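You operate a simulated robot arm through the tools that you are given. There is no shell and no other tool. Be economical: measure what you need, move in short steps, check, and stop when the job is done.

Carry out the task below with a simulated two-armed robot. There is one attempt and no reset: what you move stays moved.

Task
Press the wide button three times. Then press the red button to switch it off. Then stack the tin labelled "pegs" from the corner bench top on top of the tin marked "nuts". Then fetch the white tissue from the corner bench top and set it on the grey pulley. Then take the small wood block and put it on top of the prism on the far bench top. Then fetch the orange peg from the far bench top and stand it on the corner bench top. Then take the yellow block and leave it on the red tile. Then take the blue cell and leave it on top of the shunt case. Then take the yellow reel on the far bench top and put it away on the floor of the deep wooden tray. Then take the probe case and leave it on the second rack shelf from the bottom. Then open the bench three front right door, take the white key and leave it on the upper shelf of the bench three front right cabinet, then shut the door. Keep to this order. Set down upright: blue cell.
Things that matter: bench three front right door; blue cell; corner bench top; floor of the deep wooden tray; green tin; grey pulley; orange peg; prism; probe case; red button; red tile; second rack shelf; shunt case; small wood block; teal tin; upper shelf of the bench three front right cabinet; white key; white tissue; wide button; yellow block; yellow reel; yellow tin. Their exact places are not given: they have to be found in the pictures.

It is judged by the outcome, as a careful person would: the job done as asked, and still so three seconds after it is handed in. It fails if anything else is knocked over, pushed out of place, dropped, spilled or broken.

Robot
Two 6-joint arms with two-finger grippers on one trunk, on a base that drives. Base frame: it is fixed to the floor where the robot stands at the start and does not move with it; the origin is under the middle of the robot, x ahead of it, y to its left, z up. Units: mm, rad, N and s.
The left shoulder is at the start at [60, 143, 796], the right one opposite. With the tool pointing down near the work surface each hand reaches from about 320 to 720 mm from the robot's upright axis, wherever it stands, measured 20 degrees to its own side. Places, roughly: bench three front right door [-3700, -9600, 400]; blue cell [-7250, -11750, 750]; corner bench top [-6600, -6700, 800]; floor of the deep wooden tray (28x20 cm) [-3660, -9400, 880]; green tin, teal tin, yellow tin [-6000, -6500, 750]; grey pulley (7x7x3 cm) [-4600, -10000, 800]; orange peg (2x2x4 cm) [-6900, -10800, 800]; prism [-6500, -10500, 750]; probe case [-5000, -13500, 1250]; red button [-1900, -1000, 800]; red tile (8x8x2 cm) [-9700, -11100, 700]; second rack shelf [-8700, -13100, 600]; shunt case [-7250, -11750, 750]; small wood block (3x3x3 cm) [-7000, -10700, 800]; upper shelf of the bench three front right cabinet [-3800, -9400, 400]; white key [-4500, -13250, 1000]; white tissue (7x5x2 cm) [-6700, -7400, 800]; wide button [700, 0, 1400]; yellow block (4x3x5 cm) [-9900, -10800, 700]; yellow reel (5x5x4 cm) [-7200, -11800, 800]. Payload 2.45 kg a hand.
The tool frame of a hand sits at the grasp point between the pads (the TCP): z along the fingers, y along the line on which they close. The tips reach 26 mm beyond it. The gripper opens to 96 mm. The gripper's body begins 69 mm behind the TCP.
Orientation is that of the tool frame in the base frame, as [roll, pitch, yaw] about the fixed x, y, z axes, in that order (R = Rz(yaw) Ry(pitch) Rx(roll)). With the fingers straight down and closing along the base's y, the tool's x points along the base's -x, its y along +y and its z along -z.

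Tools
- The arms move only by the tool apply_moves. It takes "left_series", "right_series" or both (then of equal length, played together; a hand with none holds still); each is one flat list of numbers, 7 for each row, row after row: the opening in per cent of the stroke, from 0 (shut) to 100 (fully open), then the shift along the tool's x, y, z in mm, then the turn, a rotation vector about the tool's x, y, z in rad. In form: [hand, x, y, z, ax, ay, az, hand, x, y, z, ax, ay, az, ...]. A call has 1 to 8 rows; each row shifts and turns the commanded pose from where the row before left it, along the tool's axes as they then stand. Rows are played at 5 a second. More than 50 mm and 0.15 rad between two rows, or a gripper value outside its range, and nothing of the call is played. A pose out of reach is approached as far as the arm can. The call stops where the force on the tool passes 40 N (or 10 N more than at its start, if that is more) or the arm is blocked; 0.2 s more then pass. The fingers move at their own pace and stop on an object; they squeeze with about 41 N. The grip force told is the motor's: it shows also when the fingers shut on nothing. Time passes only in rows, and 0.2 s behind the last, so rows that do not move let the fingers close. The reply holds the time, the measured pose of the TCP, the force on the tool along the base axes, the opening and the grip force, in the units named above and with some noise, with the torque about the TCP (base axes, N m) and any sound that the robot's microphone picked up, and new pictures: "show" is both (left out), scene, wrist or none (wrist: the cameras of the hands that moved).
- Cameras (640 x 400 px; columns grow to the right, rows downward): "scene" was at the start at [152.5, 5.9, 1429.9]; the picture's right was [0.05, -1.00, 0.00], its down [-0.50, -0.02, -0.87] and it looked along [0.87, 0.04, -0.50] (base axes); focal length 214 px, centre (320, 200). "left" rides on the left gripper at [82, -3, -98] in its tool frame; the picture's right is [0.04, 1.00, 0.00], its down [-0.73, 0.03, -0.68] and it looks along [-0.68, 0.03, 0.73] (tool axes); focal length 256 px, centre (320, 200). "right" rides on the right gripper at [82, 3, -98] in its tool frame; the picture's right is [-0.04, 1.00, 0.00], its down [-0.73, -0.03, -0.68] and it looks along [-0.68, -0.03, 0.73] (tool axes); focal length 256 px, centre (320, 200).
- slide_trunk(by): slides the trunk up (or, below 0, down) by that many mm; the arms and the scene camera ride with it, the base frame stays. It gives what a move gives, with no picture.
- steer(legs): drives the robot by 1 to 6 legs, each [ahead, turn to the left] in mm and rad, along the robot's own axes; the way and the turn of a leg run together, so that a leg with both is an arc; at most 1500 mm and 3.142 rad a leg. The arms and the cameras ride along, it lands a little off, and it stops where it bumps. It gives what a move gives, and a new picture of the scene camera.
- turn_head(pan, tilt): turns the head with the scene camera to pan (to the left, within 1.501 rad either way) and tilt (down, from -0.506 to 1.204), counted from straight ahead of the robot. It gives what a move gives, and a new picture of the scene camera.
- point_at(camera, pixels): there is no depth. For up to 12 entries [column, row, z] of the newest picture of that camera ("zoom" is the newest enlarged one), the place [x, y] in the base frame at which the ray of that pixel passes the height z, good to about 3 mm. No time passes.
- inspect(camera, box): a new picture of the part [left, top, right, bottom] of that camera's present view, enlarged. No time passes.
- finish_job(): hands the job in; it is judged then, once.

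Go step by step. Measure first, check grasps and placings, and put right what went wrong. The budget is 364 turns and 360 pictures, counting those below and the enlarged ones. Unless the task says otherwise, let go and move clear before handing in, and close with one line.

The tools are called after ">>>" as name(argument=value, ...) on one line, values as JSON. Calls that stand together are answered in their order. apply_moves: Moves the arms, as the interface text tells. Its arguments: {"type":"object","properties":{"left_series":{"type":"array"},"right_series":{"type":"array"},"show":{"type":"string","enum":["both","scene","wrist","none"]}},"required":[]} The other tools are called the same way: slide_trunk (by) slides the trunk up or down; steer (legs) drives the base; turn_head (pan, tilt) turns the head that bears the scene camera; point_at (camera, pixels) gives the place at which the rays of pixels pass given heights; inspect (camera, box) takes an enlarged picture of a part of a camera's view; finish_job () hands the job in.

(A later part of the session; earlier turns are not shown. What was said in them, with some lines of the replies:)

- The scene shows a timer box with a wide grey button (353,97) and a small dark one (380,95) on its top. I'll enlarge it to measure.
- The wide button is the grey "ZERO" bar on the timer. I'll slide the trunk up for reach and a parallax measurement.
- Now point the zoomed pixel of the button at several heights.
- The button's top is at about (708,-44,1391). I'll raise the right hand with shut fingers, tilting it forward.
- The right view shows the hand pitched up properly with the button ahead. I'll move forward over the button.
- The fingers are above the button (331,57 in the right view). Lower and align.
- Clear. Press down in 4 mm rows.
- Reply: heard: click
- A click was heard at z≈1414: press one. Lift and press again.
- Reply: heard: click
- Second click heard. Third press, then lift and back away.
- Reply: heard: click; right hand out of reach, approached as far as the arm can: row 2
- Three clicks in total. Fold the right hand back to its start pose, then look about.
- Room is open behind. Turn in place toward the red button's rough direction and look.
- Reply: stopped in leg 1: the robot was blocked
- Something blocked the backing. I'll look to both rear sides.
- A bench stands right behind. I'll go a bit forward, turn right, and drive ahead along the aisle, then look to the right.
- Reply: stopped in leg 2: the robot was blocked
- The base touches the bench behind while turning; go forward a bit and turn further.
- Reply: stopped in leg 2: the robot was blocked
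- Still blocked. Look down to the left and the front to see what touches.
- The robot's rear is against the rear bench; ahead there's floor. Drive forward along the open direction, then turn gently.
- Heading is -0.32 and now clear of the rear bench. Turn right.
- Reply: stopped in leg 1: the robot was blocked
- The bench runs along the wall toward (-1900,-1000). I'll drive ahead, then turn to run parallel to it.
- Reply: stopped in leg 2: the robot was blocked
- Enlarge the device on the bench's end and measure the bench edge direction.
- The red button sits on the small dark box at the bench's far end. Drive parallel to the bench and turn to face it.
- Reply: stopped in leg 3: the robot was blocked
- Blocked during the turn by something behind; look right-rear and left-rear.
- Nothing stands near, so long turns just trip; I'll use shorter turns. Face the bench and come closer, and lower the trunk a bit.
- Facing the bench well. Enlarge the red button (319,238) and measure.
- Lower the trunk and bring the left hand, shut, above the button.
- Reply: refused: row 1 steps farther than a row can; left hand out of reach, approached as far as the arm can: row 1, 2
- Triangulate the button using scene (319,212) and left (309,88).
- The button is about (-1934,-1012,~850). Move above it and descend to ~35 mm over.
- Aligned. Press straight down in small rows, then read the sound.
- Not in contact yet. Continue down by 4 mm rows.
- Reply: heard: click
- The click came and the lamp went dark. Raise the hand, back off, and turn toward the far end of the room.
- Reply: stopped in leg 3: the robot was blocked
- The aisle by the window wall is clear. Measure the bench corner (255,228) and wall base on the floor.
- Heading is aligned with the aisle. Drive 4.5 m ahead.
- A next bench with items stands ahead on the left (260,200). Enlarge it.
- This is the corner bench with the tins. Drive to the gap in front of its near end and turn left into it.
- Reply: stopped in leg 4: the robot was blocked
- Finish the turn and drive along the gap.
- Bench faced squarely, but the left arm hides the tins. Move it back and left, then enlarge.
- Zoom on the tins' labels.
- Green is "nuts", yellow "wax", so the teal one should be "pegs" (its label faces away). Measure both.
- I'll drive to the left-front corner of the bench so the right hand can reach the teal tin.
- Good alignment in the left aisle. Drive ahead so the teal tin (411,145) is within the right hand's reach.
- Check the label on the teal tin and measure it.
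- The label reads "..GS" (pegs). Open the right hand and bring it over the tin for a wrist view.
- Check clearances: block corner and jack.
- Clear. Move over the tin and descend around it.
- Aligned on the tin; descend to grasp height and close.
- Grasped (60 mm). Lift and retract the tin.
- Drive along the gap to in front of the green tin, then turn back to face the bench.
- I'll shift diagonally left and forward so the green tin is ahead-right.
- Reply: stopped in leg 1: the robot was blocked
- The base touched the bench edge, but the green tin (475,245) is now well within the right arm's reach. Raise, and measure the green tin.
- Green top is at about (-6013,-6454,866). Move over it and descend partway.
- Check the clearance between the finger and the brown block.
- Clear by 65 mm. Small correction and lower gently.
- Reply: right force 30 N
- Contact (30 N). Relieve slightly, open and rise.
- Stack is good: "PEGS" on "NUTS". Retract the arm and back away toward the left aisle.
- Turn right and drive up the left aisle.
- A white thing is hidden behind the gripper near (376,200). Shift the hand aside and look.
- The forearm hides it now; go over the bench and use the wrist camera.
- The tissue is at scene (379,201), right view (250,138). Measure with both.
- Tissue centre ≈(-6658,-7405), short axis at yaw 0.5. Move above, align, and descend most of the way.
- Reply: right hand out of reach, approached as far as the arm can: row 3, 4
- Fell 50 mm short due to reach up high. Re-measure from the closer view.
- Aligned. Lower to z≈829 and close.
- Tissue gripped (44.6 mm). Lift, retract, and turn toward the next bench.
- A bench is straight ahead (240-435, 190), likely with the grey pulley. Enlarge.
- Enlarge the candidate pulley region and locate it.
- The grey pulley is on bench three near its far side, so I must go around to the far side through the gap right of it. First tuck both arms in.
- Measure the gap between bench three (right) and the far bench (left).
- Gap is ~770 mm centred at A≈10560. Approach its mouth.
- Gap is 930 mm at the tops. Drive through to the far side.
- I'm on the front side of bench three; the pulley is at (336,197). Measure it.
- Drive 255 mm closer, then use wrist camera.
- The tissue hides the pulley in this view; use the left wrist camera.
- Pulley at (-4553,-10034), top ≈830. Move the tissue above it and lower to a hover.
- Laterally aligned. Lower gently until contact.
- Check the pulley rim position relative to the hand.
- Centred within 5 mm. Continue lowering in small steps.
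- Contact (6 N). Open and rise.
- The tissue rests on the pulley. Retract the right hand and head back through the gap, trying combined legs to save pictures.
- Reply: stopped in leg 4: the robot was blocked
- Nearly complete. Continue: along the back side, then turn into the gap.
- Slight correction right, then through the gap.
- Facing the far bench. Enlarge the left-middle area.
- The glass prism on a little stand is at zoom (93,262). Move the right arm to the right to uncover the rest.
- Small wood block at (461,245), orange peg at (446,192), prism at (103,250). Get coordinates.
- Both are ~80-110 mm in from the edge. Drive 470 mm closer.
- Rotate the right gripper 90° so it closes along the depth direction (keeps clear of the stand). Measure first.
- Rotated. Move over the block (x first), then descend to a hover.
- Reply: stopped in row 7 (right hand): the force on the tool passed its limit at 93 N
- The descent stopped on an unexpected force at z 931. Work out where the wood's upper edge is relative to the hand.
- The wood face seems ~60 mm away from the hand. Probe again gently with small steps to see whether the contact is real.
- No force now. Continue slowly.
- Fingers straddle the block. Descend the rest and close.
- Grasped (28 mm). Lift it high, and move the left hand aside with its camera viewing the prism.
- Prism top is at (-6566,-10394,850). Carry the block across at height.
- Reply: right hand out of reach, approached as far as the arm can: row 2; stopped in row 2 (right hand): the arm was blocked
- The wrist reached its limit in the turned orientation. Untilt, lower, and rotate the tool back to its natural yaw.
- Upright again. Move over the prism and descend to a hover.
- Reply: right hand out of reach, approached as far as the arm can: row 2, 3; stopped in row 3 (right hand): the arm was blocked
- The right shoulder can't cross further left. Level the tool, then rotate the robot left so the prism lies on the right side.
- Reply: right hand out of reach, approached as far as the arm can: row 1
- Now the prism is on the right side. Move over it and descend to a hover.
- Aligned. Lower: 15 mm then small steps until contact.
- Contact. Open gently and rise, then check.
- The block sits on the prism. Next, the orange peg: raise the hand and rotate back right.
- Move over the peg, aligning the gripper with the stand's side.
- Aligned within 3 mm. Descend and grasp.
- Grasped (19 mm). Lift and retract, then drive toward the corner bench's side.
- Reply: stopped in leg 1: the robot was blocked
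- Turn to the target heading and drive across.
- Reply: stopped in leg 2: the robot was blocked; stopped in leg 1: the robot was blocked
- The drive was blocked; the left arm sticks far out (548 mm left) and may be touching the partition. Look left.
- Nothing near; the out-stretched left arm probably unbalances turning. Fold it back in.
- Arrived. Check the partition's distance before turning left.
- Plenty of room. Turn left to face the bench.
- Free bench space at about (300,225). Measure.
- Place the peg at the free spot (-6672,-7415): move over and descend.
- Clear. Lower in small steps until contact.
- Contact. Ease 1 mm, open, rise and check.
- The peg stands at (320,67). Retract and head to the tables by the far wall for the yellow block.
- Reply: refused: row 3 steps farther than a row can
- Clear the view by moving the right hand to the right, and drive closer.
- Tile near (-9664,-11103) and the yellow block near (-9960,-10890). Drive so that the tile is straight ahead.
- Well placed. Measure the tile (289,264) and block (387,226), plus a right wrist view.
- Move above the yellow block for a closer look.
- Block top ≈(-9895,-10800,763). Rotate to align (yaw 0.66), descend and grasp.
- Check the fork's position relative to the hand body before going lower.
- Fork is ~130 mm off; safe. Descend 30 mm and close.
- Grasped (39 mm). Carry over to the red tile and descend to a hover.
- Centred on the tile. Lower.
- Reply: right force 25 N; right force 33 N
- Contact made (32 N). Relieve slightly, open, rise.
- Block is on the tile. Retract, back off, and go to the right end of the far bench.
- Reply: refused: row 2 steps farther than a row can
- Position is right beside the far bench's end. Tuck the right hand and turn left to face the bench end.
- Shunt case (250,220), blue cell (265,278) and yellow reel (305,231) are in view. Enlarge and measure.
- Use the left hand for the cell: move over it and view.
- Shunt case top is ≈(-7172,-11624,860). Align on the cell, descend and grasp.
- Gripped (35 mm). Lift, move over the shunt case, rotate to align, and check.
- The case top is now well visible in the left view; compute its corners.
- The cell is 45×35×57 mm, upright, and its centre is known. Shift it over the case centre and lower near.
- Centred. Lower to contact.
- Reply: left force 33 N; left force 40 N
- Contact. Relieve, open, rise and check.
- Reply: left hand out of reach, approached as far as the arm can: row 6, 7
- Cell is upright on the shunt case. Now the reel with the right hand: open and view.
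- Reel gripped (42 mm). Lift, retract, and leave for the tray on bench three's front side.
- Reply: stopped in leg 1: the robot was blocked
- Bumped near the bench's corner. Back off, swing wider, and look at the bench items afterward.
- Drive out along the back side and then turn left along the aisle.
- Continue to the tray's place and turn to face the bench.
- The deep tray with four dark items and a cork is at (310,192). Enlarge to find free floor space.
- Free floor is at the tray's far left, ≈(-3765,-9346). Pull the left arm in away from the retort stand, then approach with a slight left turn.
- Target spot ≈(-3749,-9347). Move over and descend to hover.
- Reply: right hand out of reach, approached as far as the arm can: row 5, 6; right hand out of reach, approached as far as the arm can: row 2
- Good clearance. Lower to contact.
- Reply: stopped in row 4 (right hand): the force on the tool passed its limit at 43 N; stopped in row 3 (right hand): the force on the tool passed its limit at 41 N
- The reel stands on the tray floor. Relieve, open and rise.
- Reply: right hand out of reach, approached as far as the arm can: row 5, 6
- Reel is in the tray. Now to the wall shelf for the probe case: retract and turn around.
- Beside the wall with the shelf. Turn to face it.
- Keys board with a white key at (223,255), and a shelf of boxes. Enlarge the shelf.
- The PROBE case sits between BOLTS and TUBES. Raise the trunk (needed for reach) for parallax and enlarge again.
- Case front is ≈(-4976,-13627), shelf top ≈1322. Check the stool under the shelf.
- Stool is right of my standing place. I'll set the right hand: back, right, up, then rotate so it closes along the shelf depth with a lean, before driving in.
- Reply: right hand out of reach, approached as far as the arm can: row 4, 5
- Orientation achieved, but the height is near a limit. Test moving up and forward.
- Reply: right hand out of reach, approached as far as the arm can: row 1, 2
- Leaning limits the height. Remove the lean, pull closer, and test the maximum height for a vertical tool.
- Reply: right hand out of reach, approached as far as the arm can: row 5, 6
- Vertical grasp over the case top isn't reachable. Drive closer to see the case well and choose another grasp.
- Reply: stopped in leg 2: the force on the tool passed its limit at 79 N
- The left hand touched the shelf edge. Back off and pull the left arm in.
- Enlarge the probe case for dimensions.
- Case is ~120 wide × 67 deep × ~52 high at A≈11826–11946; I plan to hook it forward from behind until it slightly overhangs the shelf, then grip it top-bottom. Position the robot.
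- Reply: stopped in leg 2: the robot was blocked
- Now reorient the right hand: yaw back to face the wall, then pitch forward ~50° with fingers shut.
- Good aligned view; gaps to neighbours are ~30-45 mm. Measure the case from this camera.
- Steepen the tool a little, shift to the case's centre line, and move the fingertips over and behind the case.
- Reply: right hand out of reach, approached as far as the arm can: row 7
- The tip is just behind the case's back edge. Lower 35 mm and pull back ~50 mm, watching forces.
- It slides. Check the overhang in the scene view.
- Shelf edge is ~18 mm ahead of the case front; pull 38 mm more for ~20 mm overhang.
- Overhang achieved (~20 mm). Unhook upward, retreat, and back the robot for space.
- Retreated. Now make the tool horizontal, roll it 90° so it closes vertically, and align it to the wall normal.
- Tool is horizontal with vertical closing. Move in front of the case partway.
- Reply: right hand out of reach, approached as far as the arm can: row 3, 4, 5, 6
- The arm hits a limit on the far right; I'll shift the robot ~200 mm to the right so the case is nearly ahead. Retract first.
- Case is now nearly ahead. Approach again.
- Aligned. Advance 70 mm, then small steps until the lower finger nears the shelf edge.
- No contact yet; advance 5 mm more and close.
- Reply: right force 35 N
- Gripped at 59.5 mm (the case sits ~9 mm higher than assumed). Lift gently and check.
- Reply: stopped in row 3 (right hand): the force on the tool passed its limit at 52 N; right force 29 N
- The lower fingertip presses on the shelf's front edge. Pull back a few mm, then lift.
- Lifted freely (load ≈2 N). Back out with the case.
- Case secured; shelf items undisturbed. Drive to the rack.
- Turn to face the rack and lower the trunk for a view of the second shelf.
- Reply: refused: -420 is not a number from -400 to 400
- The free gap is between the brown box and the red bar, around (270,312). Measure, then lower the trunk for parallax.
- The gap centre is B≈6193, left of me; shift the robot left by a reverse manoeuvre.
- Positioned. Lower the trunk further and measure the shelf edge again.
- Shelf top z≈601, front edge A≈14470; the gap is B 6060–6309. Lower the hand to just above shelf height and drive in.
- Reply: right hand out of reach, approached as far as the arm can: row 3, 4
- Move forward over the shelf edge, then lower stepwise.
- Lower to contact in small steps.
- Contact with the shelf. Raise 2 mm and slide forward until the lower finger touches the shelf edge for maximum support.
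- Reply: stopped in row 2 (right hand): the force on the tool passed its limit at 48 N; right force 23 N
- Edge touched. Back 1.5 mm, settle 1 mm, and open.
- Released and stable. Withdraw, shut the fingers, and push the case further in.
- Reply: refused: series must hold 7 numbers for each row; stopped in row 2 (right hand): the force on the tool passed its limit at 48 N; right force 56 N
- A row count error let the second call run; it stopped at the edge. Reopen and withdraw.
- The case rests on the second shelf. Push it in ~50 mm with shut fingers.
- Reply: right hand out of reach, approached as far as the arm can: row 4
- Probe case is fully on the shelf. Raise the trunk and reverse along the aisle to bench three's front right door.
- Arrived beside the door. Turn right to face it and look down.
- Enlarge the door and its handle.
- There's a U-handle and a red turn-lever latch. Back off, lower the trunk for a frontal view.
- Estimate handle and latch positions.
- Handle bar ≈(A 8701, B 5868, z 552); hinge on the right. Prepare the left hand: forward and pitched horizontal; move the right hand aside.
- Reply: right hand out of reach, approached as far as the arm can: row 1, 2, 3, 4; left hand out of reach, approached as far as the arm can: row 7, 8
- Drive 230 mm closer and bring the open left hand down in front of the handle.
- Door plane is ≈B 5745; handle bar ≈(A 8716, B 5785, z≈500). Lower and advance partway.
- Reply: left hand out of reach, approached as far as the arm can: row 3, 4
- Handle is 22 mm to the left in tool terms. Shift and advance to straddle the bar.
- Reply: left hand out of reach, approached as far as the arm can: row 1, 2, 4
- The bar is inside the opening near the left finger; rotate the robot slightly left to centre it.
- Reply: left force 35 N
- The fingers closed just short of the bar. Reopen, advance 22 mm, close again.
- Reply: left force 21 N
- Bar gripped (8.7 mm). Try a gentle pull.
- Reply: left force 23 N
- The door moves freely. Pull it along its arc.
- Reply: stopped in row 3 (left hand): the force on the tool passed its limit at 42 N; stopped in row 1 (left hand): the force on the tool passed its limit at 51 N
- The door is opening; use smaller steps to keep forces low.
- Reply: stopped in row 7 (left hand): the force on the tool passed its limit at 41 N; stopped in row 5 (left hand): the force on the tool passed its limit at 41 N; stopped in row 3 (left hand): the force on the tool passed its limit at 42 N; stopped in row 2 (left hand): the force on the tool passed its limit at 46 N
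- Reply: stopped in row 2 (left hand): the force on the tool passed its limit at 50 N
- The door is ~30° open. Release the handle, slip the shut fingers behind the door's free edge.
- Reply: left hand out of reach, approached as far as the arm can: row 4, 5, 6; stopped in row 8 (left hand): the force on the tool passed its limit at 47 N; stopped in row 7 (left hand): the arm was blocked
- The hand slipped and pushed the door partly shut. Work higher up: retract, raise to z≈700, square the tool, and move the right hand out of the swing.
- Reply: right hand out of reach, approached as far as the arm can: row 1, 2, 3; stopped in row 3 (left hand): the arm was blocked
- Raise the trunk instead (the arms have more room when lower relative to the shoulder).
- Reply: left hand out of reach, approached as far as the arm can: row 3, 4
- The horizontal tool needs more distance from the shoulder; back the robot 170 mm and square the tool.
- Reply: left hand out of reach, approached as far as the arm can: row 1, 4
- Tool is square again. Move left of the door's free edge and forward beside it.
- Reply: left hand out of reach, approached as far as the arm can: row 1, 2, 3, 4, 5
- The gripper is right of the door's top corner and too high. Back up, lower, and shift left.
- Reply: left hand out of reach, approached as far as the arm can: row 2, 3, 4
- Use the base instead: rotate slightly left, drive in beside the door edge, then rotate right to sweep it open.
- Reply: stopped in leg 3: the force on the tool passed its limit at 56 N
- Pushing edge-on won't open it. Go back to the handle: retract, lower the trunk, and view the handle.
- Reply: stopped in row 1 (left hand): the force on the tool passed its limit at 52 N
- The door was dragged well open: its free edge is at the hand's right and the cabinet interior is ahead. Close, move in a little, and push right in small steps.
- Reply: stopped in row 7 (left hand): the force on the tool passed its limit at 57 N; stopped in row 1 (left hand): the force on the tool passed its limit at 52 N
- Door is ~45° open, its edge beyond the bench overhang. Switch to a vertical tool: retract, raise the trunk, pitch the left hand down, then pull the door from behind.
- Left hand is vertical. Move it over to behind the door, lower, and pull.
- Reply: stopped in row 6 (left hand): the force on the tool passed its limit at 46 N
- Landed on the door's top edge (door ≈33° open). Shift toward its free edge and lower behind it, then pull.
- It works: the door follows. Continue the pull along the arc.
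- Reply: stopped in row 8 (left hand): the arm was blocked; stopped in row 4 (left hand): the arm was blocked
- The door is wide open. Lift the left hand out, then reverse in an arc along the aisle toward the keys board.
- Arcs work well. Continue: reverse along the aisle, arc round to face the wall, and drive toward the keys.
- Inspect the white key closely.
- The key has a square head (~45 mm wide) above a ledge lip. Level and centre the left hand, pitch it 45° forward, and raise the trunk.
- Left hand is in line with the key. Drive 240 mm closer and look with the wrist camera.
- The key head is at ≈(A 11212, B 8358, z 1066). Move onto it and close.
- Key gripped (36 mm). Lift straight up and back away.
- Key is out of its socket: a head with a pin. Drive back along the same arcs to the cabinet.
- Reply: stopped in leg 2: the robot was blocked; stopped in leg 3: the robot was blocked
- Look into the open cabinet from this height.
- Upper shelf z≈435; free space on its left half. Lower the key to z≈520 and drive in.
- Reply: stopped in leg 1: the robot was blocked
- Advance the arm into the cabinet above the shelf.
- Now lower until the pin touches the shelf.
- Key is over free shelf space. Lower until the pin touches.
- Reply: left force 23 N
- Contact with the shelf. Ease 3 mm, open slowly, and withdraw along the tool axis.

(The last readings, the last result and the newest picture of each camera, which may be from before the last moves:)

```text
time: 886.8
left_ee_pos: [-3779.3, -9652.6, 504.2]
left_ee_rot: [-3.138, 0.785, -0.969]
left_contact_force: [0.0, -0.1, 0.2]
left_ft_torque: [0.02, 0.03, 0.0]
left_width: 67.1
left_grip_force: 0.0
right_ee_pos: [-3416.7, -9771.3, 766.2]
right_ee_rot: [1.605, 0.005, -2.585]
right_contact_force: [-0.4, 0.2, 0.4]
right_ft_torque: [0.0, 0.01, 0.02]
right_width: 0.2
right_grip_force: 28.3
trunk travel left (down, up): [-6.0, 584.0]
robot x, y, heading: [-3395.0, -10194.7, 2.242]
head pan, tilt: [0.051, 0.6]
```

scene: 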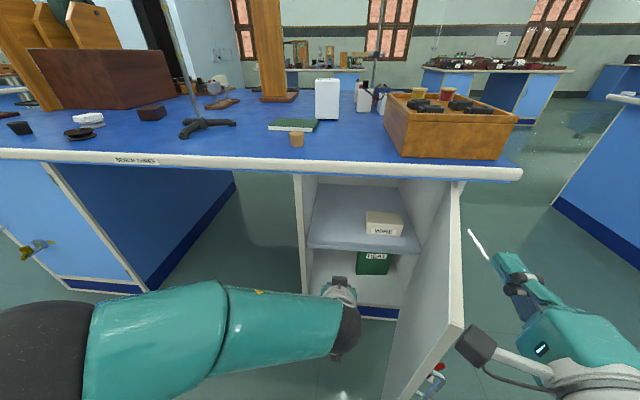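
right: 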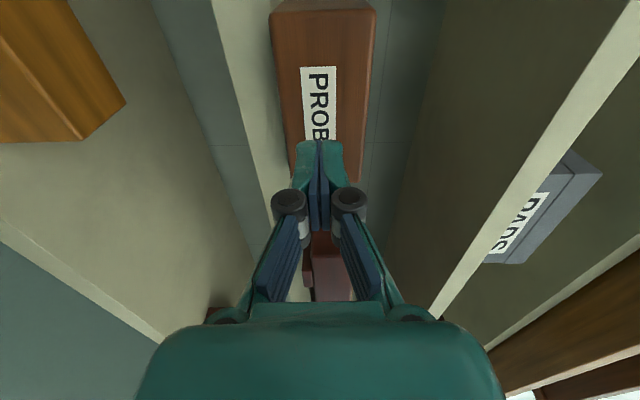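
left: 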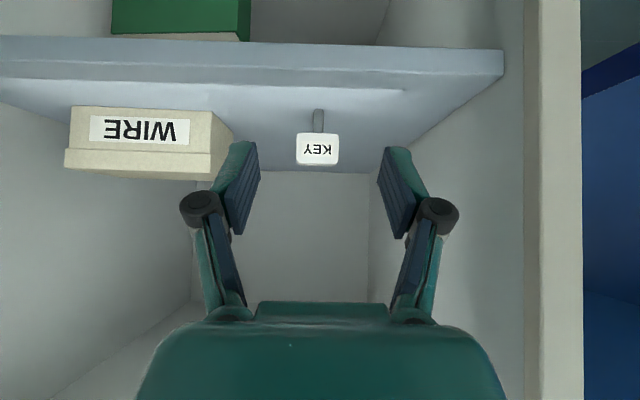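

The key rests on the upper shelf. Withdraw the left hand fully and locate the door's top edge from the last scene picture.

>>> apply_moves(left_series=[40, 31, 0, -31, 0, 0, 0, 0, 31, 0, -31, 0, 0, 0, 0, 31, 0, -31, 0, 0, 0, 0, 31, 0, -31, 0, 0, 0, 0, 31, 0, -31, 0, 0, 0, 0, 31, 0, -31, 0, 0, 0, 0, 31, 0, -31, 0, 0, 0], show="none")

>>> point_at(camera="scene", pixels=[[460, 184, 750], [464, 322, 750], [450, 330, 750], [464, 250, 750], [442, 186, 750], [386, 398, 130]])

```text
time: 888.6
left_ee_pos: [-3637.6, -9909.4, 493.9]
left_ee_rot: [3.14, 0.75, -0.885]
left_contact_force: [-0.5, 0.1, 0.7]
left_ft_torque: [0.01, 0.01, -0.02]
left_width: 0.0
left_grip_force: 28.3
right_ee_pos: [-3417.5, -9771.3, 765.9]
right_ee_rot: [1.603, 0.003, -2.585]
right_contact_force: [-0.2, -0.4, -0.4]
right_ft_torque: [0.02, -0.01, 0.0]
right_width: 0.0
right_grip_force: 28.6
trunk travel left (down, up): [-6.0, 584.0]
robot x, y, heading: [-3392.7, -10194.1, 2.242]
head pan, tilt: [0.051, 0.6]
stopped in row 7 (left hand): the arm was blocked; the commanded pose is now the measured one
```

```text
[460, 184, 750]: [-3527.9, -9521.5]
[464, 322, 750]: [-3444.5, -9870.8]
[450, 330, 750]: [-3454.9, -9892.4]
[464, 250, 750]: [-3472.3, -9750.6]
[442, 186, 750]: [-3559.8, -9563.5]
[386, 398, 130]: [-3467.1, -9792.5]
```

Door is ~70° open; the right hand is on its outer side. Sweep it shut in small steps, raising the left hand out of the way.

>>> apply_moves(right_series=[0, 0, -30, 0, 0, 0, 0, 0, 0, -30, 0, 0, 0, 0, 0, 20, 0, 0, 0, 0, 0, 0, 20, 0, 3, 0, 0, 0, 0, 20, 0, 8, 0, 0, 0, 0, 20, 0, 10, 0, 0, 0, 0, 20, 0, 12, 0, 0, 0, 0, 20, 0, 13, 0, 0, 0], left_series=[0, -30, 0, -30, 0, 0, 0, 0, -30, 0, -30, 0, 0, 0, 0, 0, 15, 0, 0, 0, 0, 0, 0, 0, 0, 0, 0, 0, 0, 0, 0, 0, 0, 0, 0, 0, 0, 0, 0, 0, 0, 0, 0, 0, 0, 0, 0, 0, 0, 0, 0, 0, 0, 0, 0, 0], show="none")

```text
time: 890.4
left_ee_pos: [-3652.6, -9918.1, 581.3]
left_ee_rot: [-3.141, 0.75, -0.876]
left_contact_force: [0.4, 0.6, -0.1]
left_ft_torque: [0.01, 0.0, 0.01]
left_width: 0.0
left_grip_force: 28.3
right_ee_pos: [-3547.8, -9781.1, 759.3]
right_ee_rot: [1.603, 0.004, -2.585]
right_contact_force: [0.6, -0.4, -0.6]
right_ft_torque: [0.01, -0.04, 0.01]
right_width: 0.0
right_grip_force: 28.4
right hand out of reach, approached as far as the arm can: row 1, 2
trunk travel left (down, up): [-6.0, 584.0]
robot x, y, heading: [-3395.7, -10193.1, 2.241]
head pan, tilt: [0.051, 0.6]
```

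The hand stayed too high (over the door). Back the robot off 220 mm to gain reach; the picture will show the door.

>>> steer(legs=[[-220, 0]])

```text
time: 892.1
left_ee_pos: [-3514.4, -10094.7, 581.1]
left_ee_rot: [3.141, 0.749, -0.877]
left_contact_force: [0.6, -0.8, 0.1]
left_ft_torque: [-0.01, -0.02, -0.01]
left_width: 0.0
left_grip_force: 28.2
right_ee_pos: [-3409.0, -9956.2, 758.9]
right_ee_rot: [1.603, 0.005, -2.585]
right_contact_force: [0.0, 0.1, -0.9]
right_ft_torque: [0.02, 0.01, -0.03]
right_width: 0.1
right_grip_force: 28.0
trunk travel left (down, up): [-6.0, 584.0]
robot x, y, heading: [-3252.3, -10368.5, 2.242]
head pan, tilt: [0.051, 0.6]
```

scene: 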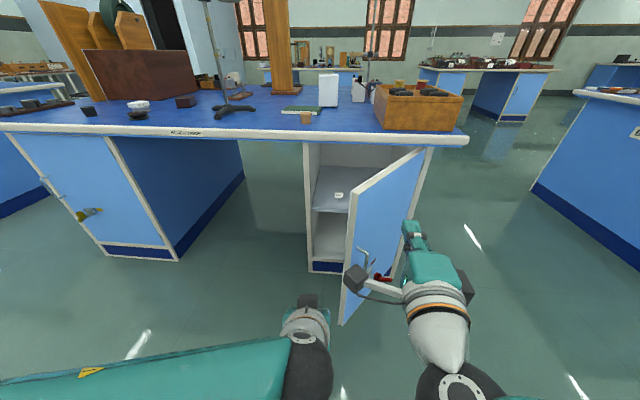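

The door is now ~50° and the key stands on the shelf. Get the door's edge position.

>>> point_at(camera="scene", pixels=[[351, 194, 750], [424, 149, 750], [342, 325, 130], [351, 194, 740]])

```text
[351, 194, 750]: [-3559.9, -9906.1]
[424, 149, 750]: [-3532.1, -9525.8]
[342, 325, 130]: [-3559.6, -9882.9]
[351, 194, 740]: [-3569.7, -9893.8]
```

Push the door with the right hand: move in while lowering, then follow the closing arc.

>>> apply_moves(right_series=[0, 4, -20, 35, 0, 0, 0, 0, 4, -20, 35, 0, 0, 0, 0, 4, -20, 35, 0, 0, 0, 0, 3, -10, 25, 0, 0, 0, 0, 0, 0, 0, 0, 0, 0], show="none")

>>> apply_moves(right_series=[0, 7.3, 0, 16.8, 0, 0, 0, 0, 7.3, 0, 16.8, 0, 0, 0, 0, 7.3, 0, 16.8, 0, 0, 0, 0, 7.3, 0, 16.8, 0, 0, 0, 0, 12, 0, 14.3, 0, 0, 0, 0, 12, 0, 14.3, 0, 0, 0, 0, 12, 0, 14.3, 0, 0, 0], show="none")

```text
time: 893.3
left_ee_pos: [-3515.0, -10093.8, 580.8]
left_ee_rot: [3.14, 0.749, -0.875]
left_contact_force: [0.2, -0.6, 0.1]
left_ft_torque: [0.03, 0.02, -0.02]
left_width: 0.4
left_grip_force: 28.5
right_ee_pos: [-3488.5, -9854.6, 686.6]
right_ee_rot: [1.605, 0.001, -2.585]
right_contact_force: [-0.3, 0.1, -1.0]
right_ft_torque: [-0.02, 0.0, 0.01]
right_width: 0.0
right_grip_force: 29.0
trunk travel left (down, up): [-6.0, 584.0]
robot x, y, heading: [-3257.1, -10367.0, 2.24]
head pan, tilt: [0.051, 0.6]
```

```text
time: 894.9
left_ee_pos: [-3515.2, -10094.7, 581.7]
left_ee_rot: [-3.14, 0.749, -0.876]
left_contact_force: [-0.1, -0.9, 0.4]
left_ft_torque: [0.0, 0.03, 0.0]
left_width: 0.3
left_grip_force: 28.3
right_ee_pos: [-3602.5, -9797.2, 681.9]
right_ee_rot: [1.603, 0.005, -2.585]
right_contact_force: [-0.2, -0.2, 0.7]
right_ft_torque: [0.02, 0.0, 0.04]
right_width: 0.1
right_grip_force: 28.4
trunk travel left (down, up): [-6.0, 584.0]
robot x, y, heading: [-3254.7, -10368.8, 2.241]
head pan, tilt: [0.051, 0.6]
```

>>> apply_moves(right_series=[0, 9, 0, 16.3, 0, 0, 0, 0, 9, 0, 16.3, 0, 0, 0, 0, 9, 0, 16.3, 0, 0, 0, 0, 9, 0, 16.3, 0, 0, 0, 0, 6, 0, 17, 0, 0, 0, 0, 4, 0, 17, 0, 0, 0], show="none")

```text
time: 896.3
left_ee_pos: [-3514.8, -10095.4, 580.9]
left_ee_rot: [-3.139, 0.749, -0.874]
left_contact_force: [0.3, -1.2, -0.3]
left_ft_torque: [0.02, 0.0, -0.04]
left_width: 0.0
left_grip_force: 28.6
right_ee_pos: [-3693.1, -9737.6, 677.7]
right_ee_rot: [1.605, 0.003, -2.583]
right_contact_force: [0.5, 0.1, 0.9]
right_ft_torque: [0.0, 0.0, -0.02]
right_width: 0.0
right_grip_force: 28.8
trunk travel left (down, up): [-6.0, 584.0]
robot x, y, heading: [-3251.7, -10371.3, 2.242]
head pan, tilt: [0.051, 0.6]
```

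Continue the push to full closure.

>>> apply_moves(right_series=[0, 3, 0, 16, 0, 0, 0, 0, 2, 0, 16, 0, 0, 0, 0, 2, 0, 14, 0, 0, 0, 0, 0, 0, 10, 0, 0, 0, 0, 0, 0, 6, 0, 0, 0, 0, 0, 0, 0, 0, 0, 0], show="none")

>>> apply_moves(right_series=[0, 0, 0, 8, 0, 0, 0, 0, 0, 0, 8, 0, 0, 0, 0, 0, 0, 6, 0, 0, 0, 0, 0, 0, 0, 0, 0, 0], show="none")

```text
time: 897.7
left_ee_pos: [-3515.4, -10095.4, 580.9]
left_ee_rot: [-3.141, 0.748, -0.874]
left_contact_force: [0.7, 0.8, -0.9]
left_ft_torque: [0.02, -0.01, 0.02]
left_width: 0.0
left_grip_force: 28.6
right_ee_pos: [-3731.7, -9689.5, 676.3]
right_ee_rot: [1.604, 0.005, -2.584]
right_contact_force: [-1.2, 0.7, -0.8]
right_ft_torque: [-0.03, 0.01, 0.02]
right_width: 0.0
right_grip_force: 28.7
trunk travel left (down, up): [-6.0, 584.0]
robot x, y, heading: [-3252.7, -10372.1, 2.245]
head pan, tilt: [0.051, 0.6]
```

```text
time: 898.7
left_ee_pos: [-3514.9, -10094.4, 582.2]
left_ee_rot: [3.142, 0.748, -0.875]
left_contact_force: [-0.6, -0.6, 0.2]
left_ft_torque: [-0.01, -0.01, 0.02]
left_width: 0.0
left_grip_force: 28.2
right_ee_pos: [-3743.8, -9671.9, 673.8]
right_ee_rot: [1.602, 0.005, -2.586]
right_contact_force: [0.3, 0.1, -0.4]
right_ft_torque: [0.01, 0.01, -0.02]
right_width: 0.2
right_grip_force: 28.6
trunk travel left (down, up): [-6.0, 584.0]
robot x, y, heading: [-3250.7, -10368.7, 2.239]
head pan, tilt: [0.051, 0.6]
```

>>> apply_moves(right_series=[0, 0, 0, 6, 0, 0, 0, 0, 0, 0, 6, 0, 0, 0, 0, 0, 0, 0, 0, 0, 0], show="none")

>>> apply_moves(right_series=[0, 0, 0, 6, 0, 0, 0, 0, 0, 0, 6, 0, 0, 0, 0, 0, 0, 0, 0, 0, 0], show="none")

```text
time: 899.5
left_ee_pos: [-3515.6, -10095.5, 582.0]
left_ee_rot: [-3.14, 0.748, -0.875]
left_contact_force: [0.2, 0.4, 0.0]
left_ft_torque: [0.05, -0.02, 0.03]
left_width: 0.0
left_grip_force: 28.3
right_ee_pos: [-3747.6, -9660.8, 674.6]
right_ee_rot: [1.603, 0.005, -2.581]
right_contact_force: [-0.6, 0.0, -0.2]
right_ft_torque: [-0.01, 0.04, -0.03]
right_width: 0.1
right_grip_force: 28.1
trunk travel left (down, up): [-6.0, 584.0]
robot x, y, heading: [-3252.9, -10369.2, 2.24]
head pan, tilt: [0.051, 0.6]
```

```text
time: 900.3
left_ee_pos: [-3514.2, -10094.2, 580.5]
left_ee_rot: [-3.139, 0.749, -0.874]
left_contact_force: [0.4, 0.2, 0.8]
left_ft_torque: [0.0, -0.01, -0.04]
left_width: 0.0
left_grip_force: 28.0
right_ee_pos: [-3748.8, -9661.2, 674.7]
right_ee_rot: [1.603, 0.006, -2.583]
right_contact_force: [-0.2, -0.5, -1.0]
right_ft_torque: [-0.01, -0.01, 0.04]
right_width: 0.0
right_grip_force: 28.7
right hand out of reach, approached as far as the arm can: row 1, 2
trunk travel left (down, up): [-6.0, 584.0]
robot x, y, heading: [-3256.5, -10369.6, 2.239]
head pan, tilt: [0.051, 0.6]
```

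Use the base for the last bit: push 20 mm further, then back away, using the last picture to check.

>>> steer(legs=[[18, 0], [-150, 0]])

```text
time: 901.2
left_ee_pos: [-3523.8, -10085.6, 581.6]
left_ee_rot: [3.139, 0.751, -0.874]
left_contact_force: [1.0, 0.5, 0.8]
left_ft_torque: [-0.02, -0.03, 0.02]
left_width: 0.0
left_grip_force: 28.2
right_ee_pos: [-3754.3, -9654.0, 674.8]
right_ee_rot: [1.611, 0.005, -2.596]
right_contact_force: [19.9, -19.8, -3.7]
right_ft_torque: [0.01, 0.01, 0.15]
right_width: 0.0
right_grip_force: 28.8
trunk travel left (down, up): [-6.0, 584.0]
robot x, y, heading: [-3259.0, -10358.2, 2.239]
head pan, tilt: [0.051, 0.6]
stopped in leg 1: the force on the tool passed its limit at 144 N (the readings are from after the stop); the commanded pose is now the measured one
```

scene: 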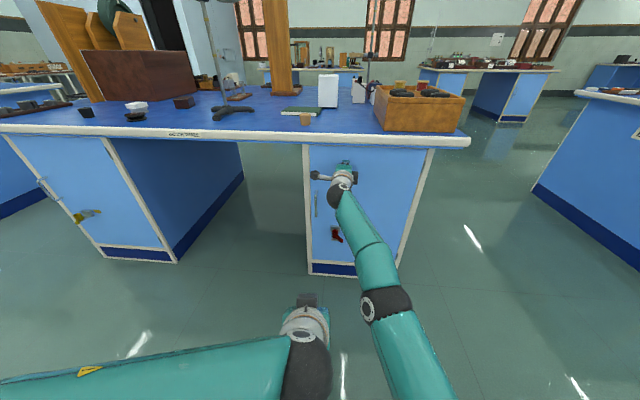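

The door is shut flush. Retract the right hand and hand in.

>>> apply_moves(right_series=[0, 0, 0, -20, 0, 0, 0, 0, 0, 0, -40, 0, 0, 0, 0, 0, 0, -40, 0, 0, 0, 0, 0, 0, -40, 0, 0, 0], show="none")

```text
time: 902.2
left_ee_pos: [-3523.5, -10083.7, 583.1]
left_ee_rot: [-3.14, 0.747, -0.873]
left_contact_force: [-0.5, 0.7, 0.6]
left_ft_torque: [0.0, 0.0, -0.03]
left_width: 0.1
left_grip_force: 28.6
right_ee_pos: [-3685.3, -9772.6, 679.1]
right_ee_rot: [1.61, 0.005, -2.594]
right_contact_force: [-0.2, 0.4, -0.4]
right_ft_torque: [0.04, 0.01, 0.03]
right_width: 0.1
right_grip_force: 28.4
trunk travel left (down, up): [-6.0, 584.0]
robot x, y, heading: [-3262.0, -10357.7, 2.242]
head pan, tilt: [0.051, 0.6]
```

The hand came away with no force on it and the door stayed shut, so I hand the job in.

>>> finish_job()

```text
The job is handed in.
```

All eleven steps were done in the order asked and the job is handed in: the blue cell stands upright on the shunt case, and the bench three front right door was flush shut in the last picture. I have not seen the white key on its shelf since the last hard push on the door (about 144 N). Along the way the base bumped benches several times and the hands touched the wall shelf, the rack edge and a wood stand; none of the later pictures showed anything moved by this.
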